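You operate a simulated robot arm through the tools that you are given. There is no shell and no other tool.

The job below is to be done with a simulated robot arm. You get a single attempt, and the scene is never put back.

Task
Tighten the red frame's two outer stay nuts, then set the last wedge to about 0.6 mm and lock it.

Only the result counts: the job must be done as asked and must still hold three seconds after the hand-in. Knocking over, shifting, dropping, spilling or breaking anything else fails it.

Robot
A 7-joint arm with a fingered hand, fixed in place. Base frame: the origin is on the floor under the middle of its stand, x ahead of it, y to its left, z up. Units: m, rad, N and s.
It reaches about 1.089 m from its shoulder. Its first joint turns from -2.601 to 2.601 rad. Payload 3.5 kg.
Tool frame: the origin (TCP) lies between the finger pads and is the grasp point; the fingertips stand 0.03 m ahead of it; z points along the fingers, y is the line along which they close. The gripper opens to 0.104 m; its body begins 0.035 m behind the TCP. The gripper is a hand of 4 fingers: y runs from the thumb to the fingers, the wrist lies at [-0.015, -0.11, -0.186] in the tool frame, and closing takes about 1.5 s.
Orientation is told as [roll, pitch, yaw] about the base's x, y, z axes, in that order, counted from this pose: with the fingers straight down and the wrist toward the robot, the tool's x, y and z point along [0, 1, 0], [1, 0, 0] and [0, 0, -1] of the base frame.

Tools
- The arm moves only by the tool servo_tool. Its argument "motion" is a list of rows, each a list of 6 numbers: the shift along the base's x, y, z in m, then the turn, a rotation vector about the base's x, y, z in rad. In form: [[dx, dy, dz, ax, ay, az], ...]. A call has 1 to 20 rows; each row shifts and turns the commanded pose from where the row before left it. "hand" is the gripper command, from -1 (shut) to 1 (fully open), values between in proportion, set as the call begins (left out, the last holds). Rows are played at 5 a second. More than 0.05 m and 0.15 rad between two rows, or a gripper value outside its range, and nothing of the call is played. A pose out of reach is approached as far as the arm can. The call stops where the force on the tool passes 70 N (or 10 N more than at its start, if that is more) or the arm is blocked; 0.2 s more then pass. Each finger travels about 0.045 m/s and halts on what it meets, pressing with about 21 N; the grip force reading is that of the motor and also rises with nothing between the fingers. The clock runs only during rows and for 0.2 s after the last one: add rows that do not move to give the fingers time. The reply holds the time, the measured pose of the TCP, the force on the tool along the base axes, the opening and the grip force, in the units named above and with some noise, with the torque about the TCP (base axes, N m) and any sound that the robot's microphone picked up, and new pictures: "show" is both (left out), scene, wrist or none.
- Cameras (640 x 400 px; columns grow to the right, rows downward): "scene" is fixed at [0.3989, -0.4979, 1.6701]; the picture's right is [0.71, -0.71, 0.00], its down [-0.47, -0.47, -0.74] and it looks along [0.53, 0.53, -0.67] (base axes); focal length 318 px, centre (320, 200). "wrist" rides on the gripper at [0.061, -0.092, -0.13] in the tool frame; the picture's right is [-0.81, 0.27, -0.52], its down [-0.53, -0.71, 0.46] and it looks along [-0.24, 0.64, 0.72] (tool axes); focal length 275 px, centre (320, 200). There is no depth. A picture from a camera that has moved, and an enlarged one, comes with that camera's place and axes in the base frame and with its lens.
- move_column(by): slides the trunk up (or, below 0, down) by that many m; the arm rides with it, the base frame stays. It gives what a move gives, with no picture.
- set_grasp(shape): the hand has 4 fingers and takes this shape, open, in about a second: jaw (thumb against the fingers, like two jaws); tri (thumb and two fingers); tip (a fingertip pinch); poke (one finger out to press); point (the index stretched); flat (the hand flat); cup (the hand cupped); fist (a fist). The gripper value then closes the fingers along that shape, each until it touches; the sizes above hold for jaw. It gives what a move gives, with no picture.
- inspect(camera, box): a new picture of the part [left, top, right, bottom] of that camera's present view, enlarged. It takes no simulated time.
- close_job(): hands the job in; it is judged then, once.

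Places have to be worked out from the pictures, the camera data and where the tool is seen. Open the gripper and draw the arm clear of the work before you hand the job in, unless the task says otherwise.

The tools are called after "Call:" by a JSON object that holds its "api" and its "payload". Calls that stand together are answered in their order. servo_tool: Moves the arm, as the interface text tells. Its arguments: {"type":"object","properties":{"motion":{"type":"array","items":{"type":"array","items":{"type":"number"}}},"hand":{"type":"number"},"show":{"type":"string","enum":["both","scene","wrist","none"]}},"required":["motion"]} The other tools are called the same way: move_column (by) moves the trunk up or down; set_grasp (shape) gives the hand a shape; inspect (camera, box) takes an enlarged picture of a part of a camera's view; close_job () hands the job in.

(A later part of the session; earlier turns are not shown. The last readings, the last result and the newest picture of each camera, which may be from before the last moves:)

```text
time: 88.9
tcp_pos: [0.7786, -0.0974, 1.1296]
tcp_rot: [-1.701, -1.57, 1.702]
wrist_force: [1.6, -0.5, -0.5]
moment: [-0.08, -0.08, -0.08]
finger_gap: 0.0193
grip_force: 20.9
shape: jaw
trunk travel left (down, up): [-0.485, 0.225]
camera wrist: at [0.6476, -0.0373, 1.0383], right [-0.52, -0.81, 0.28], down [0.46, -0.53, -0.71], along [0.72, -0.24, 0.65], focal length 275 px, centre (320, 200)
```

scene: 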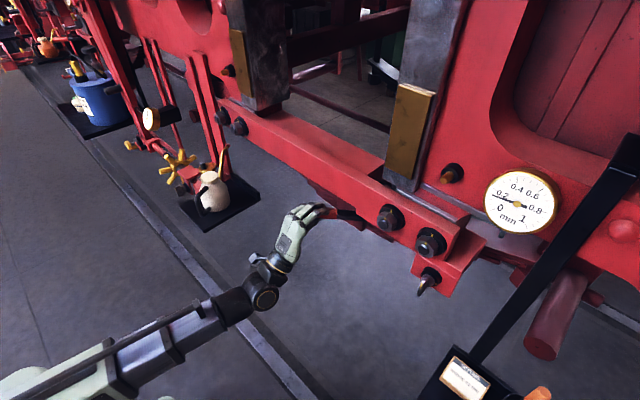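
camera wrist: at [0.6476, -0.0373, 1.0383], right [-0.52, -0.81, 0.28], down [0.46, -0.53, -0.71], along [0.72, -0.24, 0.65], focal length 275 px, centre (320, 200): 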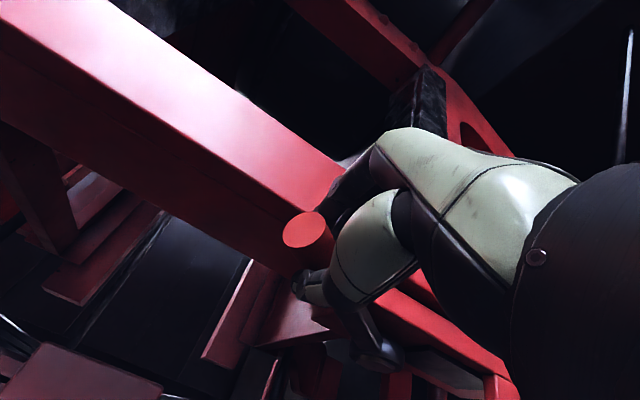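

Handle gripped; gauge reads about 0.15 mm. I'll pull the handle gently ~1.5 cm along the expected arc (toward the robot and right) and watch force and gauge.

Call:
{"api": "servo_tool", "payload": {"motion": [[-0.004, -0.0028, 0, 0, 0, 0], [-0.004, -0.0028, 0, 0, 0, 0], [-0.004, -0.003, 0, 0, 0, 0], [0, 0, 0, 0, 0, 0]], "show": "both"}}

Call:
{"api": "inspect", "payload": {"camera": "scene", "box": [470, 160, 570, 245]}}

Call:
{"api": "inspect", "payload": {"camera": "scene", "box": [260, 160, 400, 270]}}

```text
time: 89.9
tcp_pos: [0.765, -0.1066, 1.1285]
tcp_rot: [-2.25, -1.57, 2.249]
wrist_force: [5.2, -4.6, 7.0]
moment: [-0.05, -0.2, -0.06]
finger_gap: 0.0187
grip_force: 20.7
shape: jaw
trunk travel left (down, up): [-0.485, 0.225]
camera wrist: at [0.6359, -0.0453, 1.037], right [-0.52, -0.81, 0.28], down [0.46, -0.53, -0.71], along [0.72, -0.24, 0.65], focal length 275 px, centre (320, 200)
```

scene: 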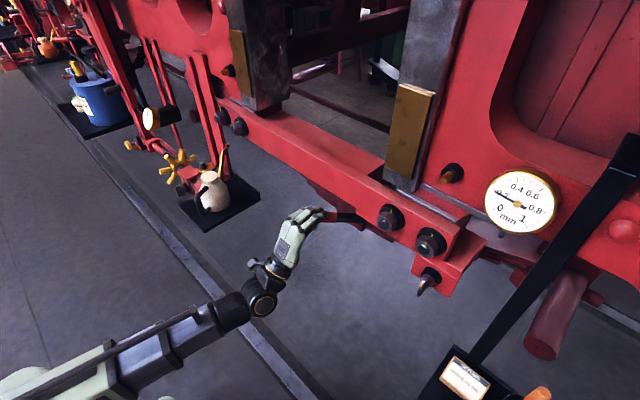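
wrist: 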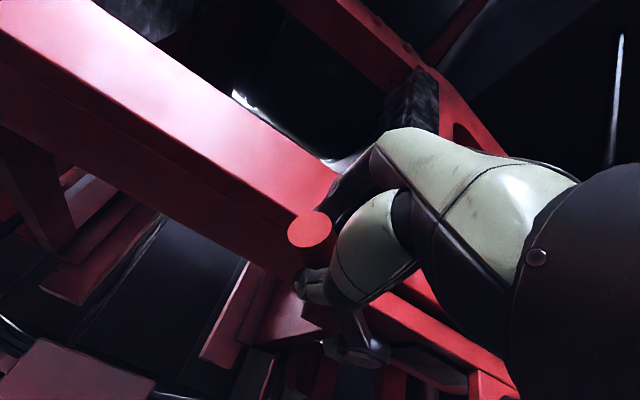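

```text
4.71 times, centred on (520, 202) of scene
camera zoom: at [0.3989, -0.4979, 1.6701], right [0.71, -0.71, 0.0], down [-0.47, -0.47, -0.74], along [0.53, 0.53, -0.67], focal length 1495 px, centre (-621, 188)
```

zoom: 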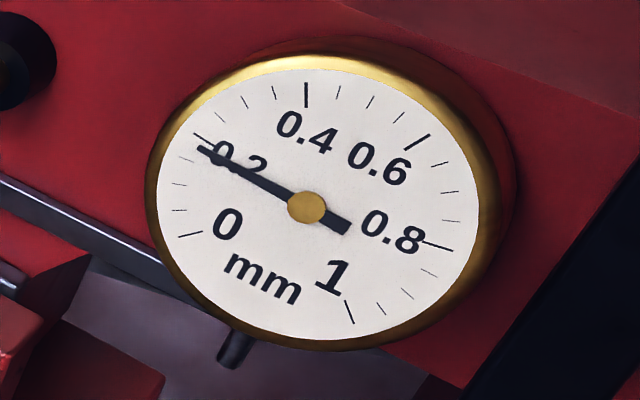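

```text
3.64 times, centred on (330, 215) of scene
camera zoom: at [0.3989, -0.4979, 1.6701], right [0.71, -0.71, 0.0], down [-0.47, -0.47, -0.74], along [0.53, 0.53, -0.67], focal length 1155 px, centre (284, 146)
```

zoom: 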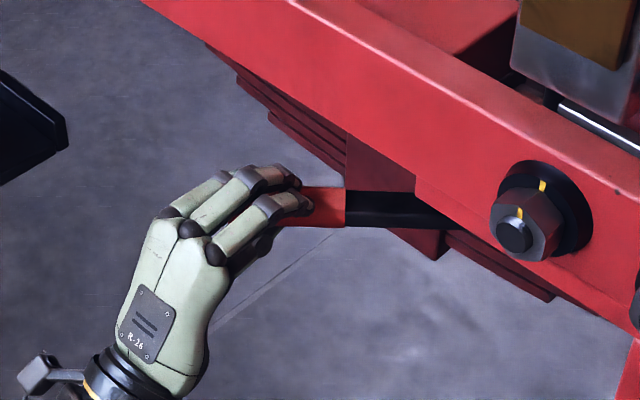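

The lever responds: gauge rose to about 0.19 mm. Continuing along the arc about the pivot for another 16°.

Call:
{"api": "servo_tool", "payload": {"motion": [[-0.0048, -0.0044, 0, 0, 0, 0], [-0.0048, -0.0045, 0, 0, 0, 0], [-0.0045, -0.0048, 0, 0, 0, 0], [-0.0044, -0.0048, 0, 0, 0, 0], [-0.0042, -0.005, 0, 0, 0, 0], [-0.0041, -0.0051, 0, 0, 0, 0], [-0.0038, -0.0053, 0, 0, 0, 0], [-0.0037, -0.0054, 0, 0, 0, 0], [0, 0, 0, 0, 0, 0]], "show": "both"}}

Call:
{"api": "inspect", "payload": {"camera": "scene", "box": [470, 160, 570, 245]}}

Call:
{"api": "inspect", "payload": {"camera": "scene", "box": [260, 160, 400, 270]}}

```text
time: 91.9
tcp_pos: [0.7317, -0.1453, 1.1285]
tcp_rot: [-1.294, -1.568, 1.295]
wrist_force: [3.3, -1.0, -2.7]
moment: [-0.06, 0.04, 0.09]
finger_gap: 0.0186
grip_force: 21.2
shape: jaw
trunk travel left (down, up): [-0.485, 0.225]
camera wrist: at [0.6017, -0.0845, 1.0372], right [-0.52, -0.81, 0.28], down [0.46, -0.53, -0.71], along [0.73, -0.24, 0.64], focal length 275 px, centre (320, 200)
```

scene: 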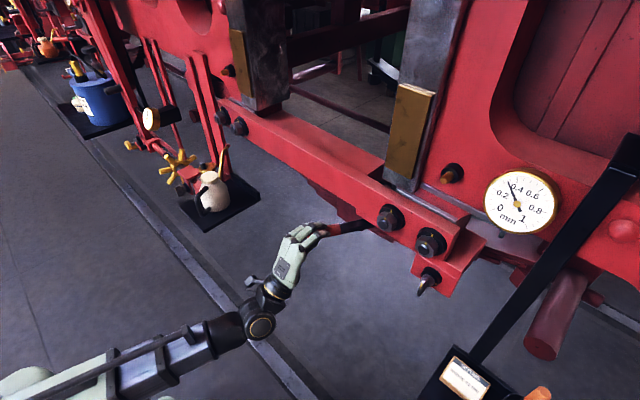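
wrist: 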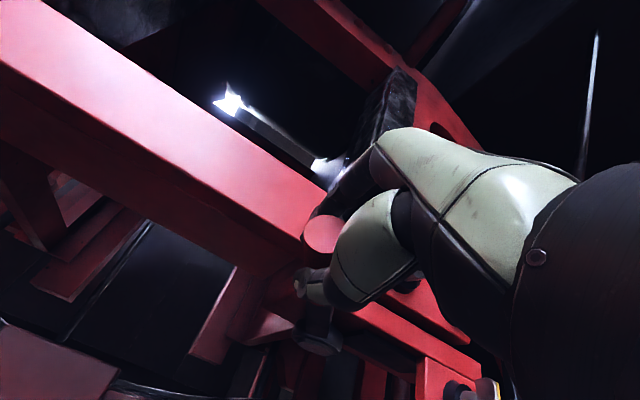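

```text
4.71 times, centred on (520, 202) of scene
camera zoom: at [0.3989, -0.4979, 1.6701], right [0.71, -0.71, 0.0], down [-0.47, -0.47, -0.74], along [0.53, 0.53, -0.67], focal length 1495 px, centre (-621, 188)
```

zoom: 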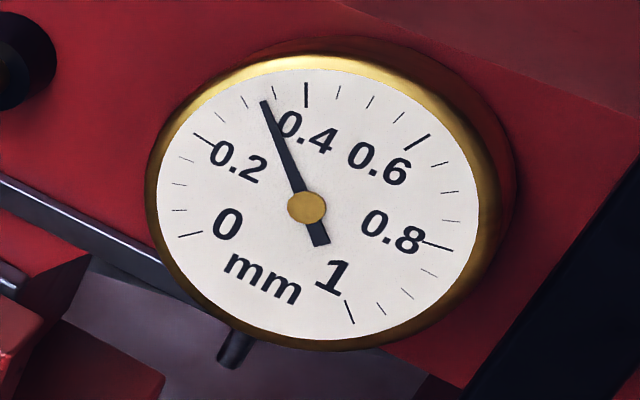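

```text
3.64 times, centred on (330, 215) of scene
camera zoom: at [0.3989, -0.4979, 1.6701], right [0.71, -0.71, 0.0], down [-0.47, -0.47, -0.74], along [0.53, 0.53, -0.67], focal length 1155 px, centre (284, 146)
```

zoom: 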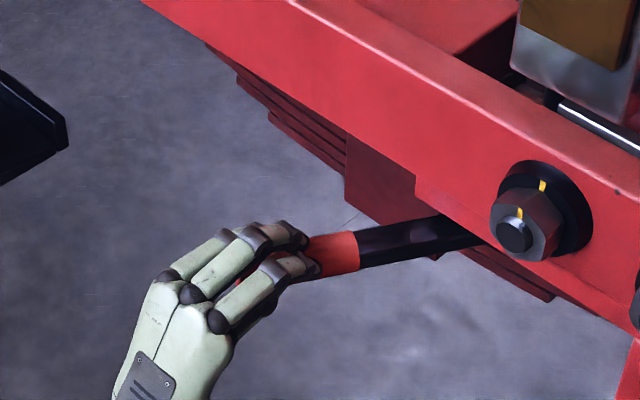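

Gauge now ≈0.335 mm, about 0.009 mm per degree. Continuing 16° further along the arc.

Call:
{"api": "servo_tool", "payload": {"motion": [[-0.0034, -0.0056, 0, 0, 0, 0], [-0.0033, -0.0056, 0, 0, 0, 0], [-0.003, -0.0058, 0, 0, 0, 0], [-0.0029, -0.0059, 0, 0, 0, 0], [-0.0026, -0.006, 0, 0, 0, 0], [-0.0026, -0.006, 0, 0, 0, 0], [-0.0021, -0.0062, 0, 0, 0, 0], [-0.0021, -0.0062, 0, 0, 0, 0], [0, 0, 0, 0, 0, 0]], "show": "both"}}

Call:
{"api": "inspect", "payload": {"camera": "scene", "box": [470, 160, 570, 245]}}

Call:
{"api": "inspect", "payload": {"camera": "scene", "box": [260, 160, 400, 270]}}

```text
time: 93.9
tcp_pos: [0.7096, -0.1919, 1.1278]
tcp_rot: [-1.405, -1.57, 1.404]
wrist_force: [10.1, -0.6, 1.1]
moment: [-0.06, -0.05, 0.11]
finger_gap: 0.0176
grip_force: 21.4
shape: jaw
trunk travel left (down, up): [-0.485, 0.225]
camera wrist: at [0.5798, -0.1317, 1.036], right [-0.52, -0.81, 0.28], down [0.46, -0.53, -0.71], along [0.73, -0.24, 0.64], focal length 275 px, centre (320, 200)
```

scene: 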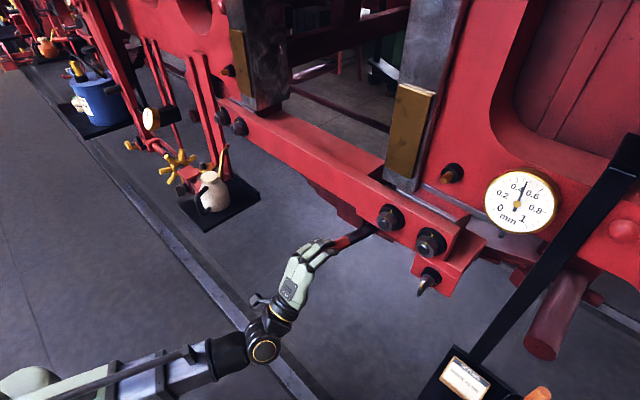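
wrist: 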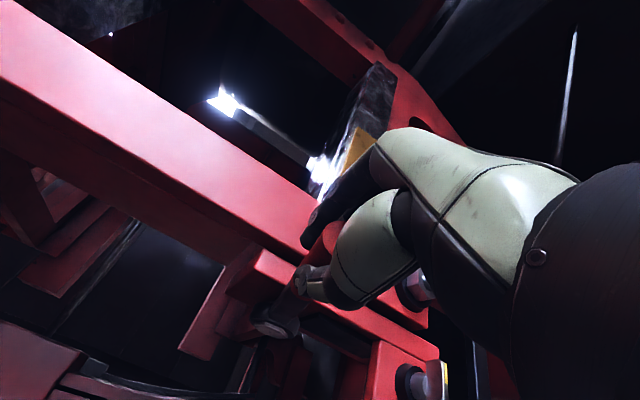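

```text
4.71 times, centred on (520, 202) of scene
camera zoom: at [0.3989, -0.4979, 1.6701], right [0.71, -0.71, 0.0], down [-0.47, -0.47, -0.74], along [0.53, 0.53, -0.67], focal length 1495 px, centre (-621, 188)
```

zoom: 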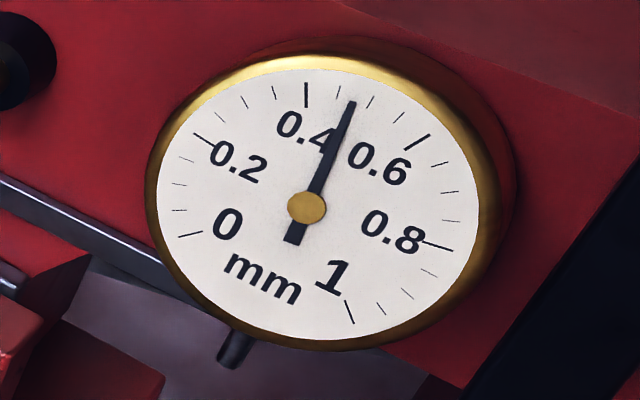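

```text
3.64 times, centred on (330, 215) of scene
camera zoom: at [0.3989, -0.4979, 1.6701], right [0.71, -0.71, 0.0], down [-0.47, -0.47, -0.74], along [0.53, 0.53, -0.67], focal length 1155 px, centre (284, 146)
```

zoom: 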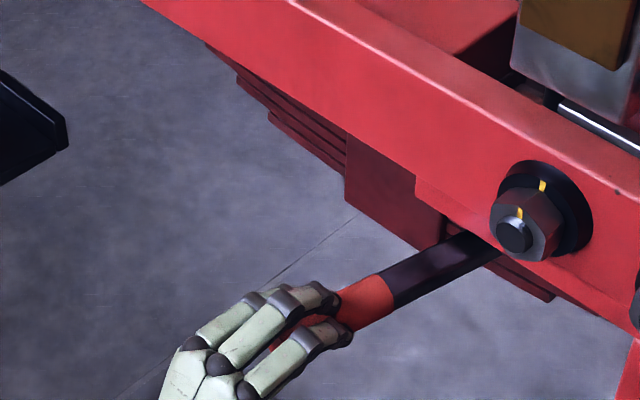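

Gauge ≈0.475 mm. Continuing another 8°, easing the slight outward pull.

Call:
{"api": "servo_tool", "payload": {"motion": [[-0.001, -0.0063, 0, 0, 0, 0], [-0.001, -0.0063, 0, 0, 0, 0], [-0.0007, -0.0064, 0, 0, 0, 0], [-0.0007, -0.0064, 0, 0, 0, 0], [0, 0, 0, 0, 0, 0]], "show": "both"}}

Call:
{"api": "inspect", "payload": {"camera": "scene", "box": [470, 160, 570, 245]}}

Call:
{"api": "inspect", "payload": {"camera": "scene", "box": [260, 170, 400, 290]}}

```text
time: 95.1
tcp_pos: [0.7076, -0.2185, 1.127]
tcp_rot: [-1.644, -1.569, 1.644]
wrist_force: [0.5, 2.5, -3.9]
moment: [0.0, 0.11, 0.14]
finger_gap: 0.0179
grip_force: 21.4
shape: jaw
trunk travel left (down, up): [-0.485, 0.225]
camera wrist: at [0.5756, -0.1563, 1.0366], right [-0.52, -0.81, 0.28], down [0.46, -0.53, -0.71], along [0.72, -0.24, 0.65], focal length 275 px, centre (320, 200)
```

scene: 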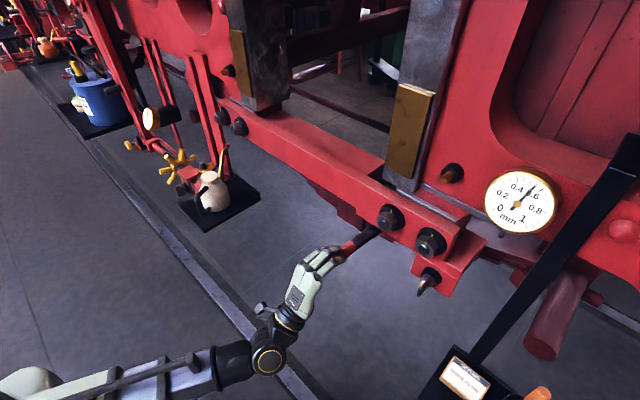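
wrist: 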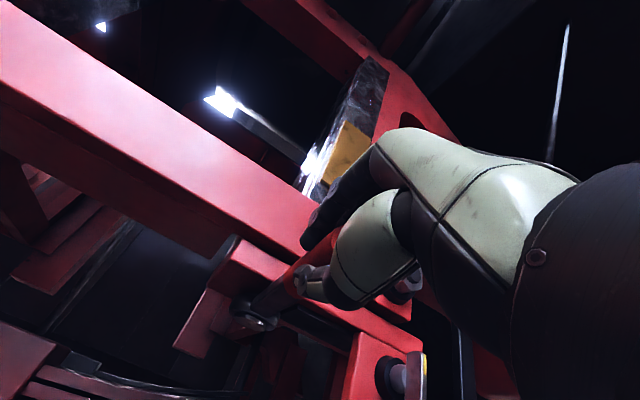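

```text
4.71 times, centred on (520, 202) of scene
camera zoom: at [0.3989, -0.4979, 1.6701], right [0.71, -0.71, 0.0], down [-0.47, -0.47, -0.74], along [0.53, 0.53, -0.67], focal length 1495 px, centre (-621, 188)
```

zoom: 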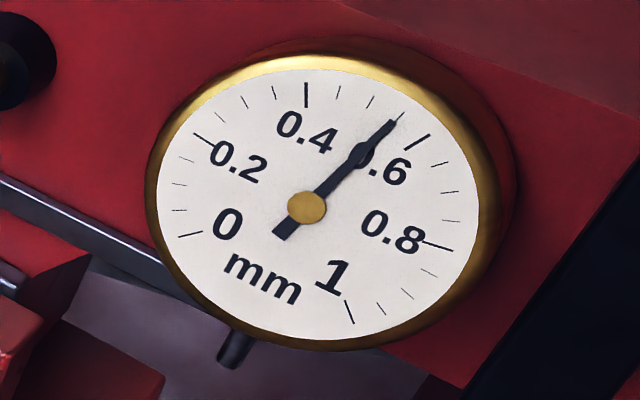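

```text
3.33 times, centred on (330, 230) of scene
camera zoom: at [0.3989, -0.4979, 1.6701], right [0.71, -0.71, 0.0], down [-0.47, -0.47, -0.74], along [0.53, 0.53, -0.67], focal length 1059 px, centre (287, 100)
```

zoom: 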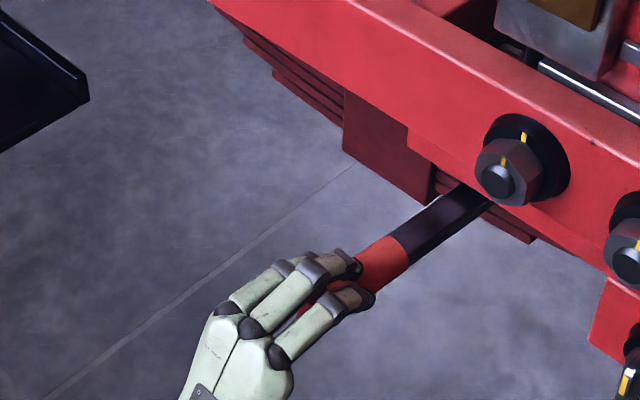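

Gauge at 0.55 mm. About 0.016 m more.

Call:
{"api": "servo_tool", "payload": {"motion": [[-0.0006, -0.005, 0, 0, 0, 0], [-0.0006, -0.005, 0, 0, 0, 0], [-0.0004, -0.0045, 0, 0, 0, 0], [0, 0, 0, 0, 0, 0], [0, 0, 0, 0, 0, 0]], "show": "scene"}}

Call:
{"api": "inspect", "payload": {"camera": "scene", "box": [470, 160, 570, 245]}}

```text
time: 96.3
tcp_pos: [0.7064, -0.2327, 1.1285]
tcp_rot: [-1.697, -1.568, 1.7]
wrist_force: [2.7, 2.0, -2.6]
moment: [0.0, 0.08, 0.15]
finger_gap: 0.0183
grip_force: 21.2
shape: jaw
trunk travel left (down, up): [-0.485, 0.225]
```

scene: 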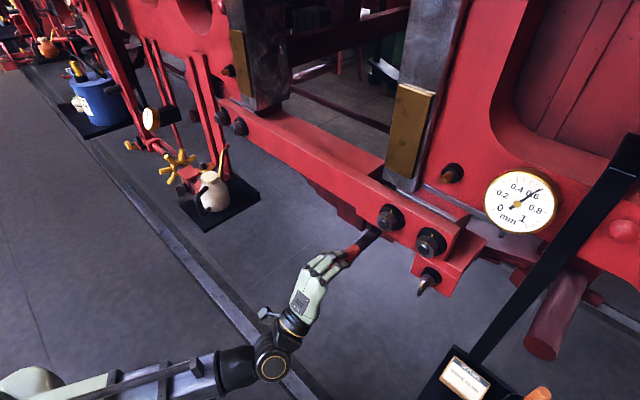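

```text
4.71 times, centred on (520, 202) of scene
camera zoom: at [0.3989, -0.4979, 1.6701], right [0.71, -0.71, 0.0], down [-0.47, -0.47, -0.74], along [0.53, 0.53, -0.67], focal length 1495 px, centre (-621, 188)
```

zoom: 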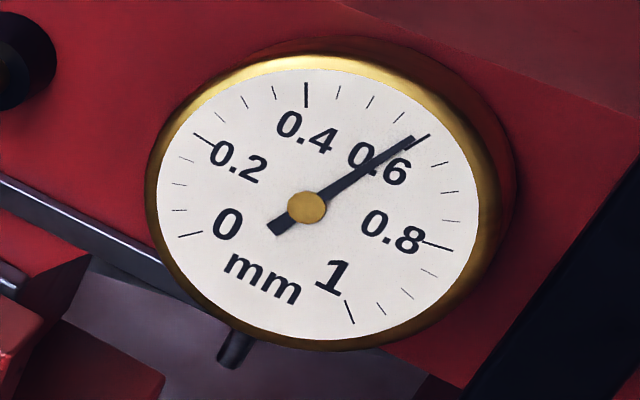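

Needle reads ≈0.592. A tiny nudge more (2.5 mm), then I'll release slowly and see whether it holds.

Call:
{"api": "servo_tool", "payload": {"motion": [[0, -0.0025, 0, 0, 0, 0], [0, 0, 0, 0, 0, 0]], "show": "none"}}

Call:
{"api": "inspect", "payload": {"camera": "scene", "box": [470, 160, 570, 245]}}

```text
time: 96.9
tcp_pos: [0.7052, -0.234, 1.1285]
tcp_rot: [-1.729, -1.569, 1.731]
wrist_force: [1.9, 2.7, -2.7]
moment: [0.0, 0.1, 0.13]
finger_gap: 0.0181
grip_force: 20.7
shape: jaw
trunk travel left (down, up): [-0.485, 0.225]
```

```text
4.71 times, centred on (520, 202) of scene
camera zoom: at [0.3989, -0.4979, 1.6701], right [0.71, -0.71, 0.0], down [-0.47, -0.47, -0.74], along [0.53, 0.53, -0.67], focal length 1495 px, centre (-621, 188)
```

zoom: 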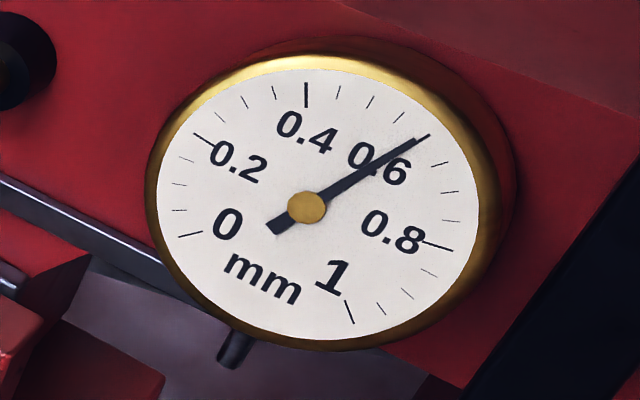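

Needle sits right on the 0.6 tick. Releasing the handle (opening symmetrically) and checking if it stays.

Call:
{"api": "servo_tool", "payload": {"motion": [[0, 0, 0, 0, 0, 0], [0, 0, 0, 0, 0, 0], [0, 0, 0, 0, 0, 0], [0, 0, 0, 0, 0, 0], [0, 0, 0, 0, 0, 0]], "hand": 0.35, "show": "both"}}

Call:
{"api": "inspect", "payload": {"camera": "scene", "box": [470, 160, 570, 245]}}

Call:
{"api": "inspect", "payload": {"camera": "scene", "box": [260, 170, 400, 290]}}

```text
time: 98.1
tcp_pos: [0.7051, -0.235, 1.1296]
tcp_rot: [-1.86, -1.568, 1.863]
wrist_force: [-0.3, -0.1, 0.0]
moment: [0.0, -0.01, 0.0]
finger_gap: 0.0697
grip_force: 0.0
shape: jaw
trunk travel left (down, up): [-0.485, 0.225]
camera wrist: at [0.5742, -0.1736, 1.0375], right [-0.52, -0.81, 0.28], down [0.46, -0.53, -0.71], along [0.72, -0.24, 0.65], focal length 275 px, centre (320, 200)
```

scene: 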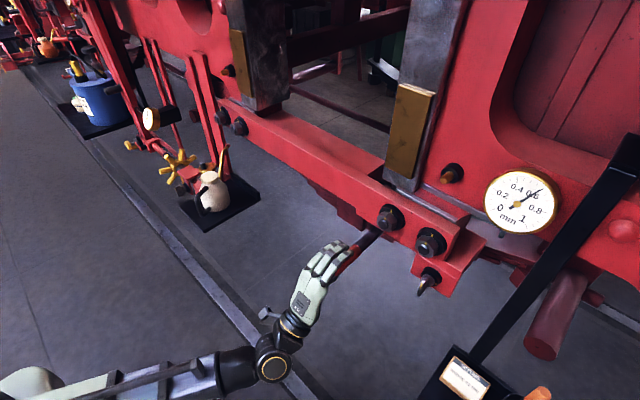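
wrist: 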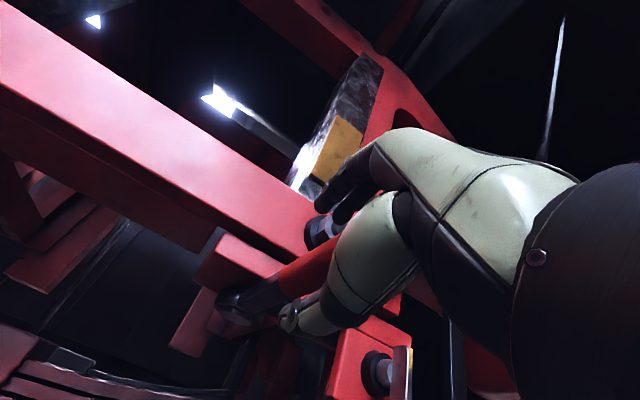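

```text
4.71 times, centred on (520, 202) of scene
camera zoom: at [0.3989, -0.4979, 1.6701], right [0.71, -0.71, 0.0], down [-0.47, -0.47, -0.74], along [0.53, 0.53, -0.67], focal length 1495 px, centre (-621, 188)
```

zoom: 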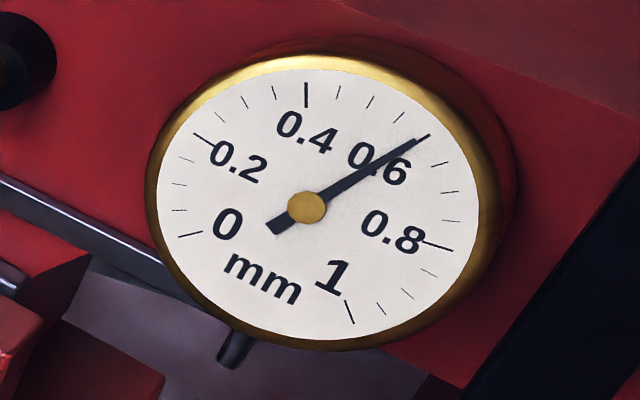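

```text
3.33 times, centred on (330, 230) of scene
camera zoom: at [0.3989, -0.4979, 1.6701], right [0.71, -0.71, 0.0], down [-0.47, -0.47, -0.74], along [0.53, 0.53, -0.67], focal length 1059 px, centre (287, 100)
```

zoom: 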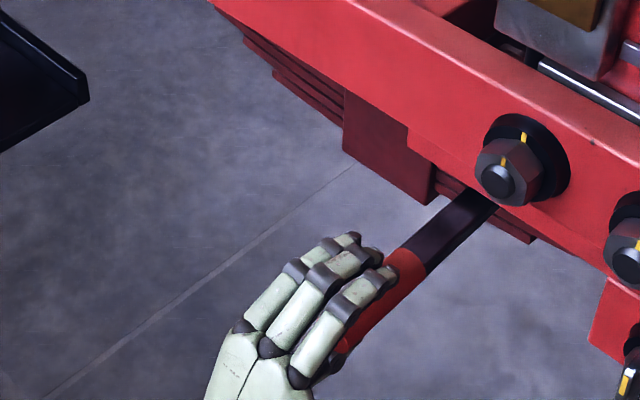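

The wedge holds at 0.6 mm after release. I'll slide the hand out sideways to the right (and slightly back) so the handle exits freely, without touching it.

Call:
{"api": "servo_tool", "payload": {"motion": [[-0.008, -0.02, -0.001, 0, 0, 0], [-0.012, -0.025, 0, 0, 0, 0], [-0.015, -0.03, 0, 0, 0, 0], [-0.015, -0.03, 0, 0, 0, 0], [0, 0, 0, 0, 0, 0]], "show": "both"}}

Call:
{"api": "inspect", "payload": {"camera": "scene", "box": [470, 160, 570, 245]}}

Call:
{"api": "inspect", "payload": {"camera": "scene", "box": [330, 210, 470, 310]}}

```text
time: 99.3
tcp_pos: [0.6534, -0.3397, 1.1278]
tcp_rot: [-1.843, -1.57, 1.846]
wrist_force: [0.6, -0.1, 0.3]
moment: [0.0, -0.05, 0.0]
finger_gap: 0.0698
grip_force: 0.1
shape: jaw
trunk travel left (down, up): [-0.485, 0.225]
camera wrist: at [0.5232, -0.2786, 1.0367], right [-0.52, -0.81, 0.28], down [0.46, -0.53, -0.71], along [0.72, -0.24, 0.65], focal length 275 px, centre (320, 200)
```

scene: 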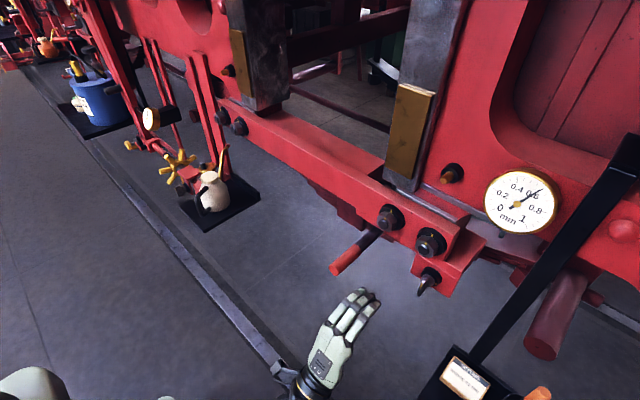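
wrist: 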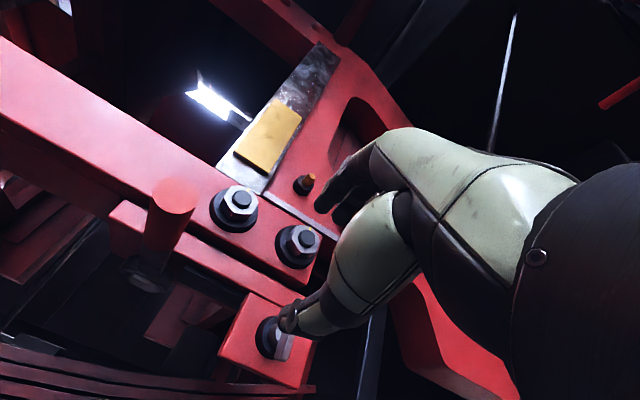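

```text
4.71 times, centred on (520, 202) of scene
camera zoom: at [0.3989, -0.4979, 1.6701], right [0.71, -0.71, 0.0], down [-0.47, -0.47, -0.74], along [0.53, 0.53, -0.67], focal length 1495 px, centre (-621, 188)
```

zoom: 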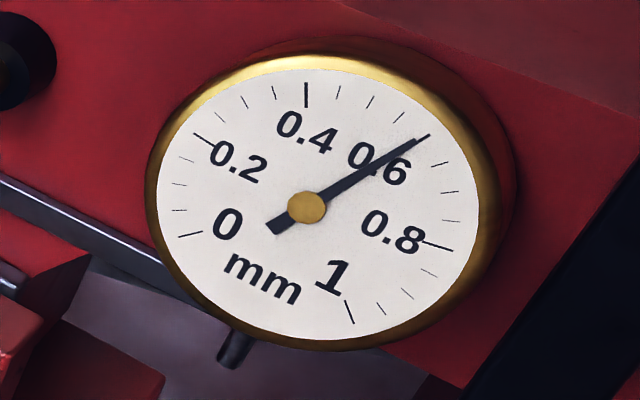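

```text
4.00 times, centred on (400, 260) of scene
camera zoom: at [0.3989, -0.4979, 1.6701], right [0.71, -0.71, 0.0], down [-0.47, -0.47, -0.74], along [0.53, 0.53, -0.67], focal length 1270 px, centre (0, -40)
```

zoom: 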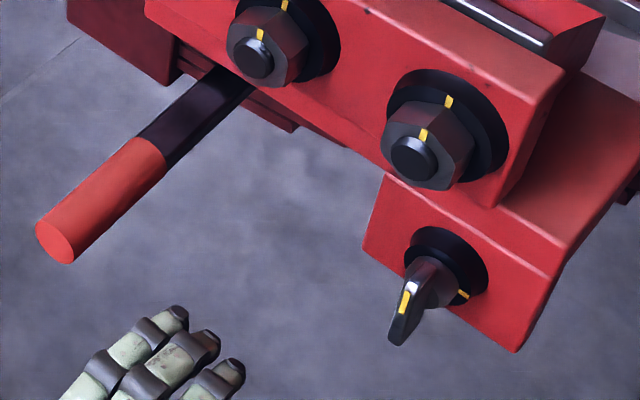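

Gauge still at 0.6 and the lever is clear. Next the T-bar lock at about (0.79, -0.390, 1.111): I'll centre on its axis and rotate the wrist toward -90° so the fingers can grip the vertical bar across its thickness.

Call:
{"api": "servo_tool", "payload": {"motion": [[0, -0.025, -0.008, 0, 0, 0], [0, -0.026, -0.008, 0, 0, 0], [0, 0, 0, -0.14, 0, 0], [0, 0, 0, -0.14, 0, 0], [0, 0, 0, -0.14, 0, 0], [0, 0, 0, -0.14, 0, 0], [0, 0, 0, -0.14, 0, 0], [0, 0, 0, -0.14, 0, 0], [0, 0, 0, -0.14, 0, 0], [0, 0, 0, -0.14, 0, 0], [0, 0, 0, 0, 0, 0]], "show": "both"}}

Call:
{"api": "inspect", "payload": {"camera": "wrist", "box": [150, 150, 350, 350]}}

```text
time: 101.7
tcp_pos: [0.6549, -0.391, 1.1116]
tcp_rot: [-1.569, -0.446, 1.57]
wrist_force: [0.3, 0.7, -0.5]
moment: [0.01, 0.02, 0.0]
finger_gap: 0.0699
grip_force: 0.0
shape: jaw
trunk travel left (down, up): [-0.485, 0.225]
camera wrist: at [0.5244, -0.4477, 1.018], right [-0.52, -0.1, 0.85], down [0.46, -0.87, 0.17], along [0.72, 0.48, 0.5], focal length 275 px, centre (320, 200)
```

scene: 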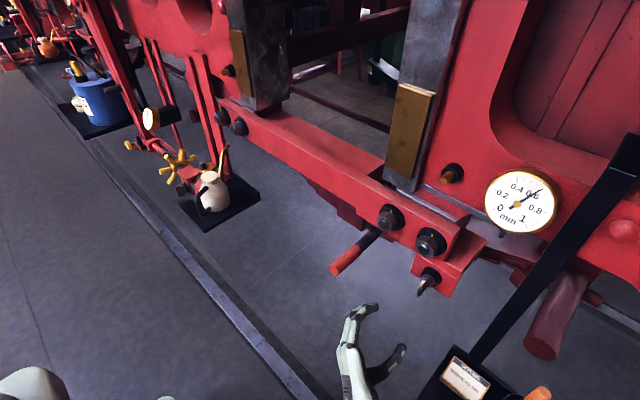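
wrist: 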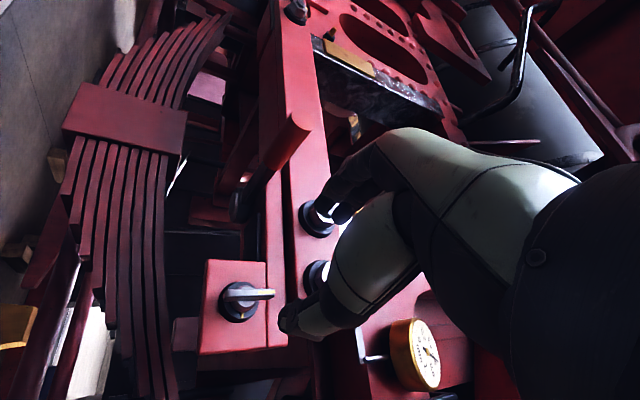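

```text
2.00 times, centred on (250, 250) of wrist
camera zoom: at [0.5244, -0.4477, 1.018], right [-0.52, -0.1, 0.85], down [0.46, -0.87, 0.17], along [0.72, 0.48, 0.5], focal length 551 px, centre (460, 100)
```

zoom: 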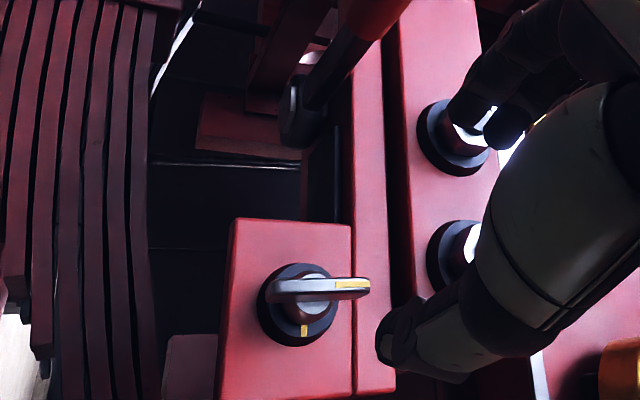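

All reachable so far (wrist at -1.12 rad). T-bar centre refined to ≈(0.796, -0.3905, 1.109). Rotating the last bit to about -1.5 rad.

Call:
{"api": "servo_tool", "payload": {"motion": [[0, 0, 0, -0.13, 0, 0], [0, 0, 0, -0.13, 0, 0], [0, 0, 0, -0.12, 0, 0], [0, 0, 0, 0, 0, 0]], "show": "wrist"}}

Call:
{"api": "inspect", "payload": {"camera": "wrist", "box": [150, 150, 350, 350]}}

```text
time: 102.7
tcp_pos: [0.6555, -0.3907, 1.1118]
tcp_rot: [-1.57, -0.068, 1.572]
wrist_force: [-0.2, 1.5, -0.8]
moment: [0.0, -0.03, -0.03]
finger_gap: 0.0699
grip_force: 0.0
shape: jaw
trunk travel left (down, up): [-0.485, 0.225]
camera wrist: at [0.524, -0.4784, 1.0458], right [-0.52, 0.22, 0.83], down [0.46, -0.75, 0.48], along [0.72, 0.63, 0.29], focal length 275 px, centre (320, 200)
```

wrist: 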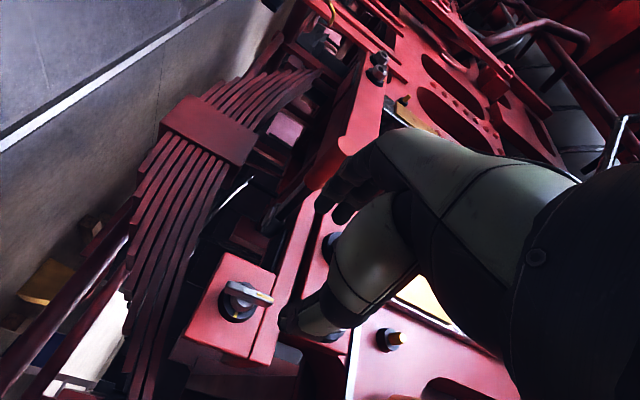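

```text
2.00 times, centred on (250, 250) of wrist
camera zoom: at [0.524, -0.4784, 1.0458], right [-0.52, 0.22, 0.83], down [0.46, -0.75, 0.48], along [0.72, 0.63, 0.29], focal length 551 px, centre (460, 100)
```

zoom: 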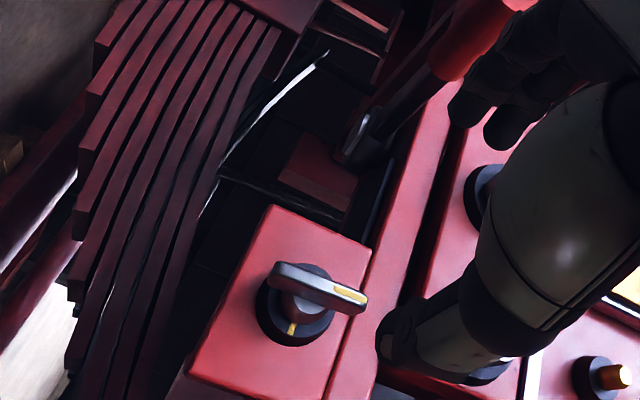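

Wrist at -1.50 rad, lined up with the knob axis. Advancing so the fingers straddle the T-bar.

Call:
{"api": "servo_tool", "payload": {"motion": [[0.04, 0, -0.002, 0, 0, 0], [0.04, 0, 0, 0, 0, 0], [0.02, 0, 0, 0, 0, 0], [0.01, 0, 0, 0, 0, 0], [0.008, 0, 0, 0, 0, 0], [0, 0, 0, 0, 0, 0]], "show": "both"}}

Call:
{"api": "inspect", "payload": {"camera": "wrist", "box": [200, 160, 380, 340]}}

Call:
{"api": "inspect", "payload": {"camera": "scene", "box": [370, 220, 480, 330]}}

```text
time: 104.1
tcp_pos: [0.773, -0.3919, 1.1109]
tcp_rot: [-1.569, -0.069, 1.571]
wrist_force: [0.0, -0.3, -0.5]
moment: [0.0, -0.03, -0.01]
finger_gap: 0.07
grip_force: 0.0
shape: jaw
trunk travel left (down, up): [-0.485, 0.225]
camera wrist: at [0.6424, -0.4786, 1.0445], right [-0.52, 0.22, 0.83], down [0.46, -0.75, 0.48], along [0.72, 0.63, 0.29], focal length 275 px, centre (320, 200)
```

scene: 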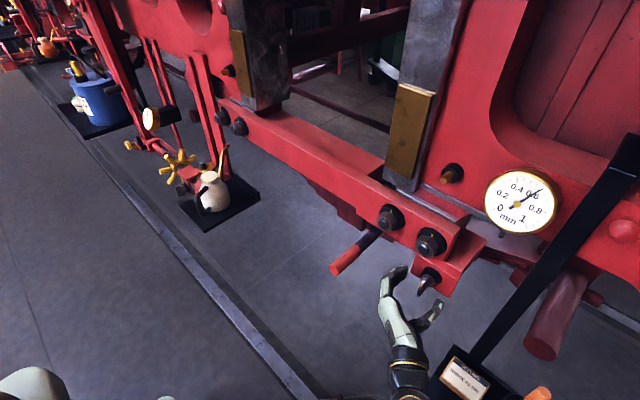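
wrist: 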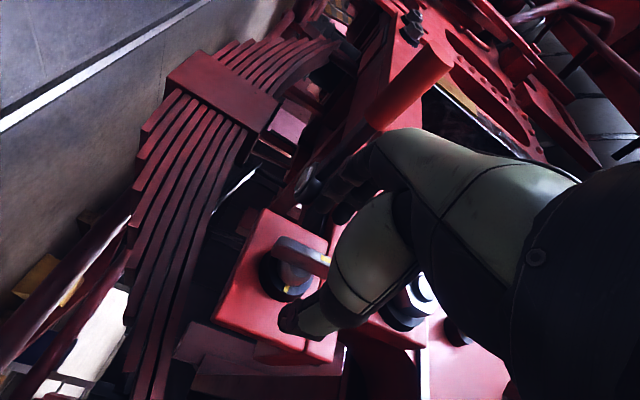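

```text
2.22 times, centred on (290, 250) of wrist
camera zoom: at [0.6424, -0.4786, 1.0445], right [-0.52, 0.22, 0.83], down [0.46, -0.75, 0.48], along [0.72, 0.63, 0.29], focal length 612 px, centre (387, 89)
```

zoom: 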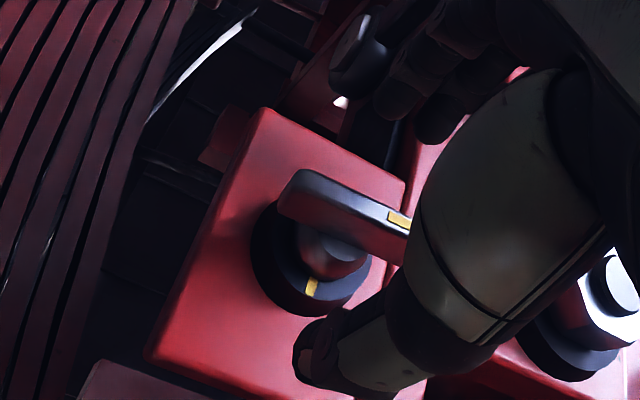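

```text
3.64 times, centred on (425, 275) of scene
camera zoom: at [0.3989, -0.4979, 1.6701], right [0.71, -0.71, 0.0], down [-0.47, -0.47, -0.74], along [0.53, 0.53, -0.67], focal length 1155 px, centre (-62, -73)
```

zoom: 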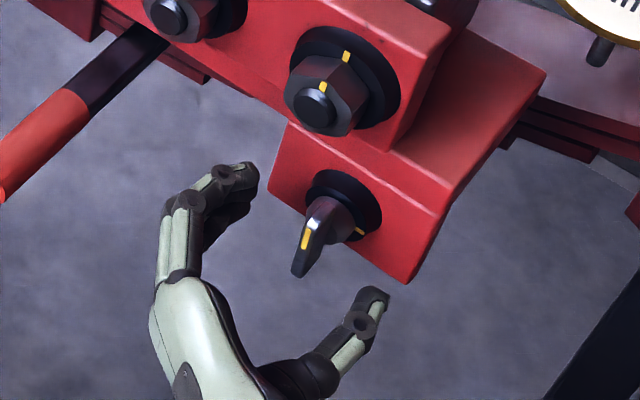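

The T-bar is straddled. Moving 4 mm deeper and closing on it.

Call:
{"api": "servo_tool", "payload": {"motion": [[0.004, 0.001, -0.001, 0, 0, 0], [0, 0, 0, 0, 0, 0], [0, 0, 0, 0, 0, 0], [0, 0, 0, 0, 0, 0], [0, 0, 0, 0, 0, 0], [0, 0, 0, 0, 0, 0], [0, 0, 0, 0, 0, 0], [0, 0, 0, 0, 0, 0], [0, 0, 0, 0, 0, 0]], "hand": -1, "show": "both"}}

Call:
{"api": "inspect", "payload": {"camera": "wrist", "box": [200, 160, 380, 340]}}

Call:
{"api": "inspect", "payload": {"camera": "scene", "box": [370, 220, 480, 330]}}

```text
time: 106.1
tcp_pos: [0.7759, -0.3905, 1.1095]
tcp_rot: [-1.568, -0.068, 1.573]
wrist_force: [2.1, 0.0, 0.4]
moment: [-0.04, -0.04, 0.01]
finger_gap: 0.0031
grip_force: 20.9
shape: jaw
trunk travel left (down, up): [-0.485, 0.225]
camera wrist: at [0.6457, -0.4775, 1.0429], right [-0.52, 0.22, 0.83], down [0.46, -0.75, 0.48], along [0.72, 0.63, 0.29], focal length 275 px, centre (320, 200)
```

scene: 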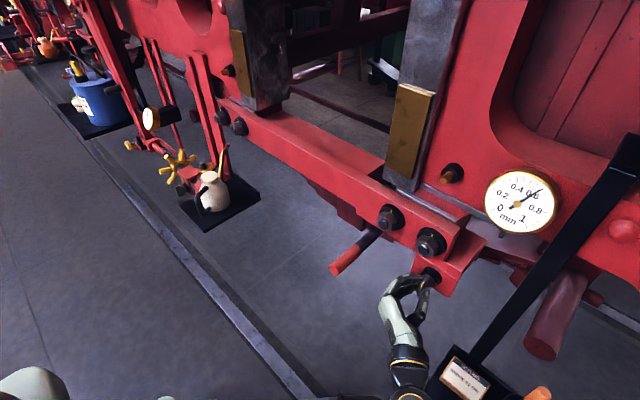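
wrist: 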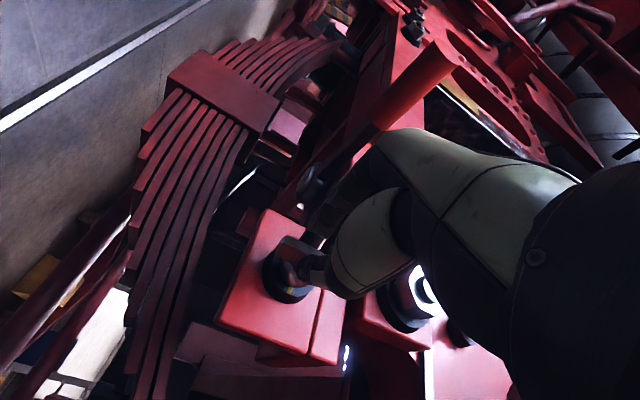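

```text
2.22 times, centred on (290, 250) of wrist
camera zoom: at [0.6457, -0.4775, 1.0429], right [-0.52, 0.22, 0.83], down [0.46, -0.75, 0.48], along [0.72, 0.63, 0.29], focal length 612 px, centre (387, 89)
```

zoom: 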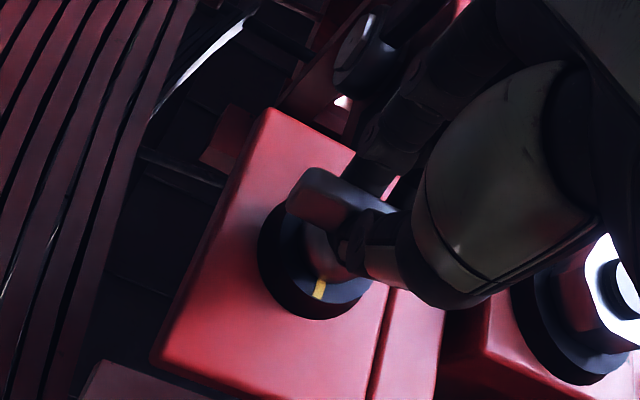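

```text
3.64 times, centred on (425, 275) of scene
camera zoom: at [0.3989, -0.4979, 1.6701], right [0.71, -0.71, 0.0], down [-0.47, -0.47, -0.74], along [0.53, 0.53, -0.67], focal length 1155 px, centre (-62, -73)
```

zoom: 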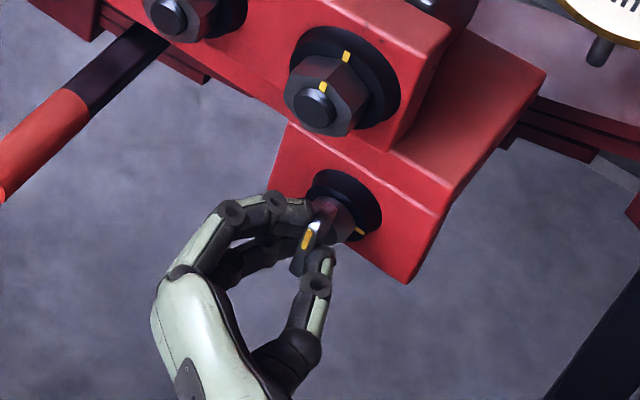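

The T-bar is gripped. Turning clockwise 0.5 rad while watching torque, gauge and bar.

Call:
{"api": "servo_tool", "payload": {"motion": [[0, 0, 0, 0.07, 0, 0], [0, 0, 0, 0.07, 0, 0], [0, 0, 0, 0.07, 0, 0], [0, 0, 0, 0.07, 0, 0], [0, 0, 0, 0.07, 0, 0], [0, 0, 0, 0.07, 0, 0], [0, 0, 0, 0.07, 0, 0], [0, 0, 0, 0, 0, 0]], "show": "both"}}

Call:
{"api": "inspect", "payload": {"camera": "wrist", "box": [200, 160, 380, 340]}}

Call:
{"api": "inspect", "payload": {"camera": "scene", "box": [370, 220, 480, 330]}}

Call:
{"api": "inspect", "payload": {"camera": "scene", "box": [470, 160, 570, 245]}}

```text
time: 107.9
tcp_pos: [0.7765, -0.3901, 1.1087]
tcp_rot: [-1.571, -0.558, 1.572]
wrist_force: [3.7, 0.1, 8.8]
moment: [-0.12, -0.23, 0.02]
finger_gap: 0.003
grip_force: 21.0
shape: jaw
trunk travel left (down, up): [-0.485, 0.225]
camera wrist: at [0.6457, -0.4351, 1.0096], right [-0.52, -0.2, 0.83], down [0.46, -0.89, 0.07], along [0.72, 0.42, 0.55], focal length 275 px, centre (320, 200)
```

scene: 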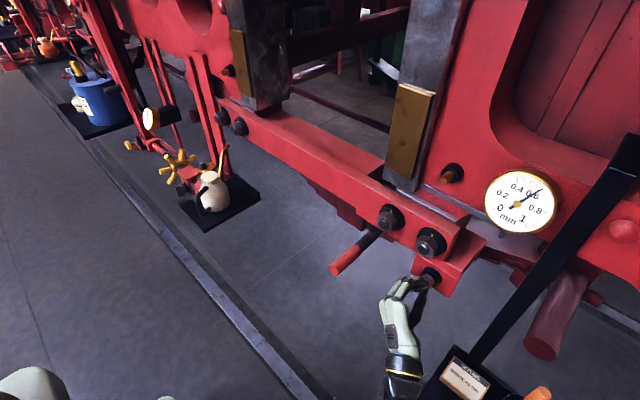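
wrist: 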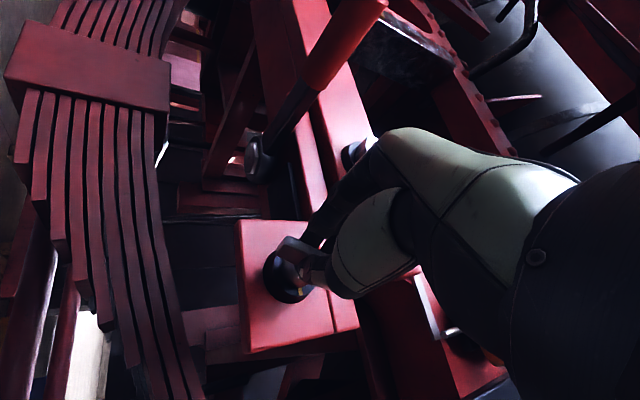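

```text
2.22 times, centred on (290, 250) of wrist
camera zoom: at [0.6457, -0.4351, 1.0096], right [-0.52, -0.2, 0.83], down [0.46, -0.89, 0.07], along [0.72, 0.42, 0.55], focal length 612 px, centre (387, 89)
```

zoom: 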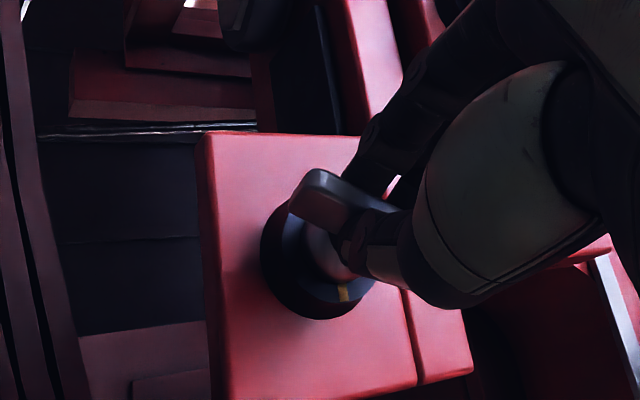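

```text
3.64 times, centred on (425, 275) of scene
camera zoom: at [0.3989, -0.4979, 1.6701], right [0.71, -0.71, 0.0], down [-0.47, -0.47, -0.74], along [0.53, 0.53, -0.67], focal length 1155 px, centre (-62, -73)
```

zoom: 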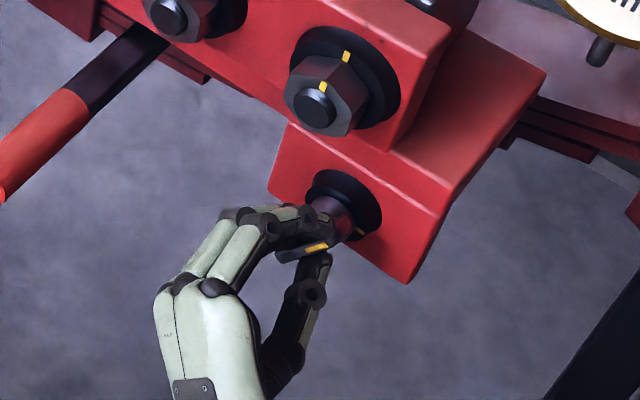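

```text
4.71 times, centred on (520, 202) of scene
camera zoom: at [0.3989, -0.4979, 1.6701], right [0.71, -0.71, 0.0], down [-0.47, -0.47, -0.74], along [0.53, 0.53, -0.67], focal length 1495 px, centre (-621, 188)
```

zoom: 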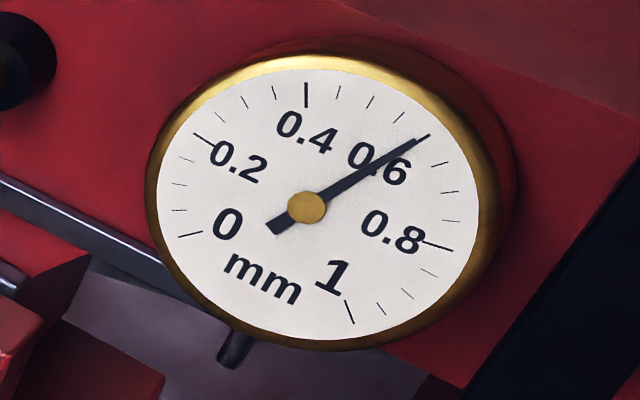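

The T-bar turns with the hand, gauge unmoved. Continuing another 0.56 rad.

Call:
{"api": "servo_tool", "payload": {"motion": [[0, 0, 0, 0.07, 0, 0], [0, 0, 0, 0.07, 0, 0], [0, 0, 0, 0.07, 0, 0], [0, 0, 0, 0.07, 0, 0], [0, 0, 0, 0.07, 0, 0], [0, 0, 0, 0.07, 0, 0], [0, 0, 0, 0.07, 0, 0], [0, 0, 0, 0.07, 0, 0], [0, 0, 0, 0, 0, 0]], "show": "both"}}

Call:
{"api": "inspect", "payload": {"camera": "wrist", "box": [200, 160, 380, 340]}}

Call:
{"api": "inspect", "payload": {"camera": "scene", "box": [370, 220, 480, 330]}}

```text
time: 109.9
tcp_pos: [0.7756, -0.3898, 1.1089]
tcp_rot: [-1.574, -1.12, 1.575]
wrist_force: [6.5, -3.0, 15.2]
moment: [-0.05, -0.42, -0.02]
finger_gap: 0.0029
grip_force: 20.5
shape: jaw
trunk travel left (down, up): [-0.485, 0.225]
camera wrist: at [0.6454, -0.3747, 1.0007], right [-0.52, -0.61, 0.6], down [0.46, -0.79, -0.41], along [0.72, 0.06, 0.69], focal length 275 px, centre (320, 200)
```

scene: 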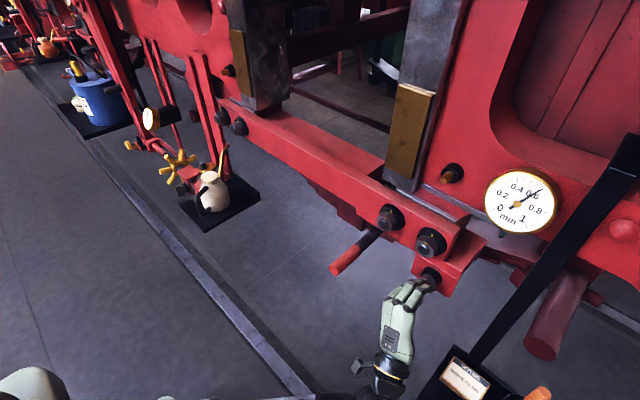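
wrist: 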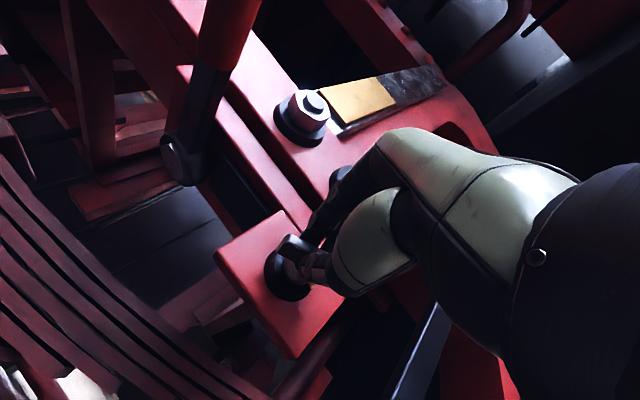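

```text
2.22 times, centred on (290, 250) of wrist
camera zoom: at [0.6454, -0.3747, 1.0007], right [-0.52, -0.61, 0.6], down [0.46, -0.79, -0.41], along [0.72, 0.06, 0.69], focal length 612 px, centre (387, 89)
```

zoom: 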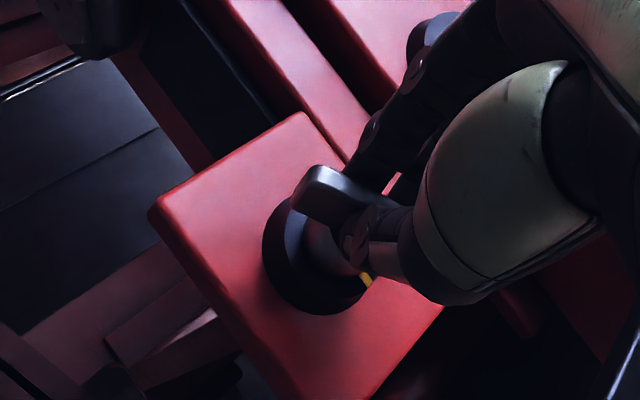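

```text
3.64 times, centred on (425, 275) of scene
camera zoom: at [0.3989, -0.4979, 1.6701], right [0.71, -0.71, 0.0], down [-0.47, -0.47, -0.74], along [0.53, 0.53, -0.67], focal length 1155 px, centre (-62, -73)
```

zoom: 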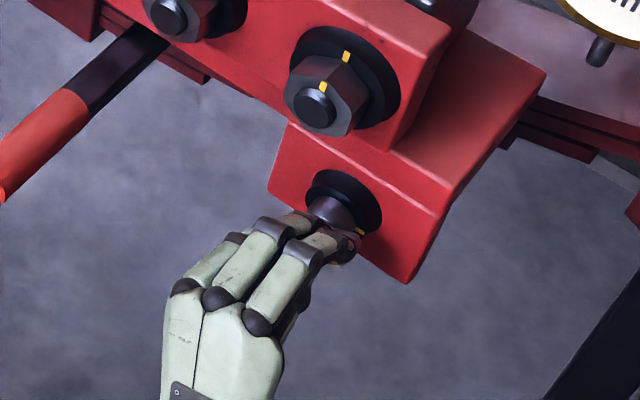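

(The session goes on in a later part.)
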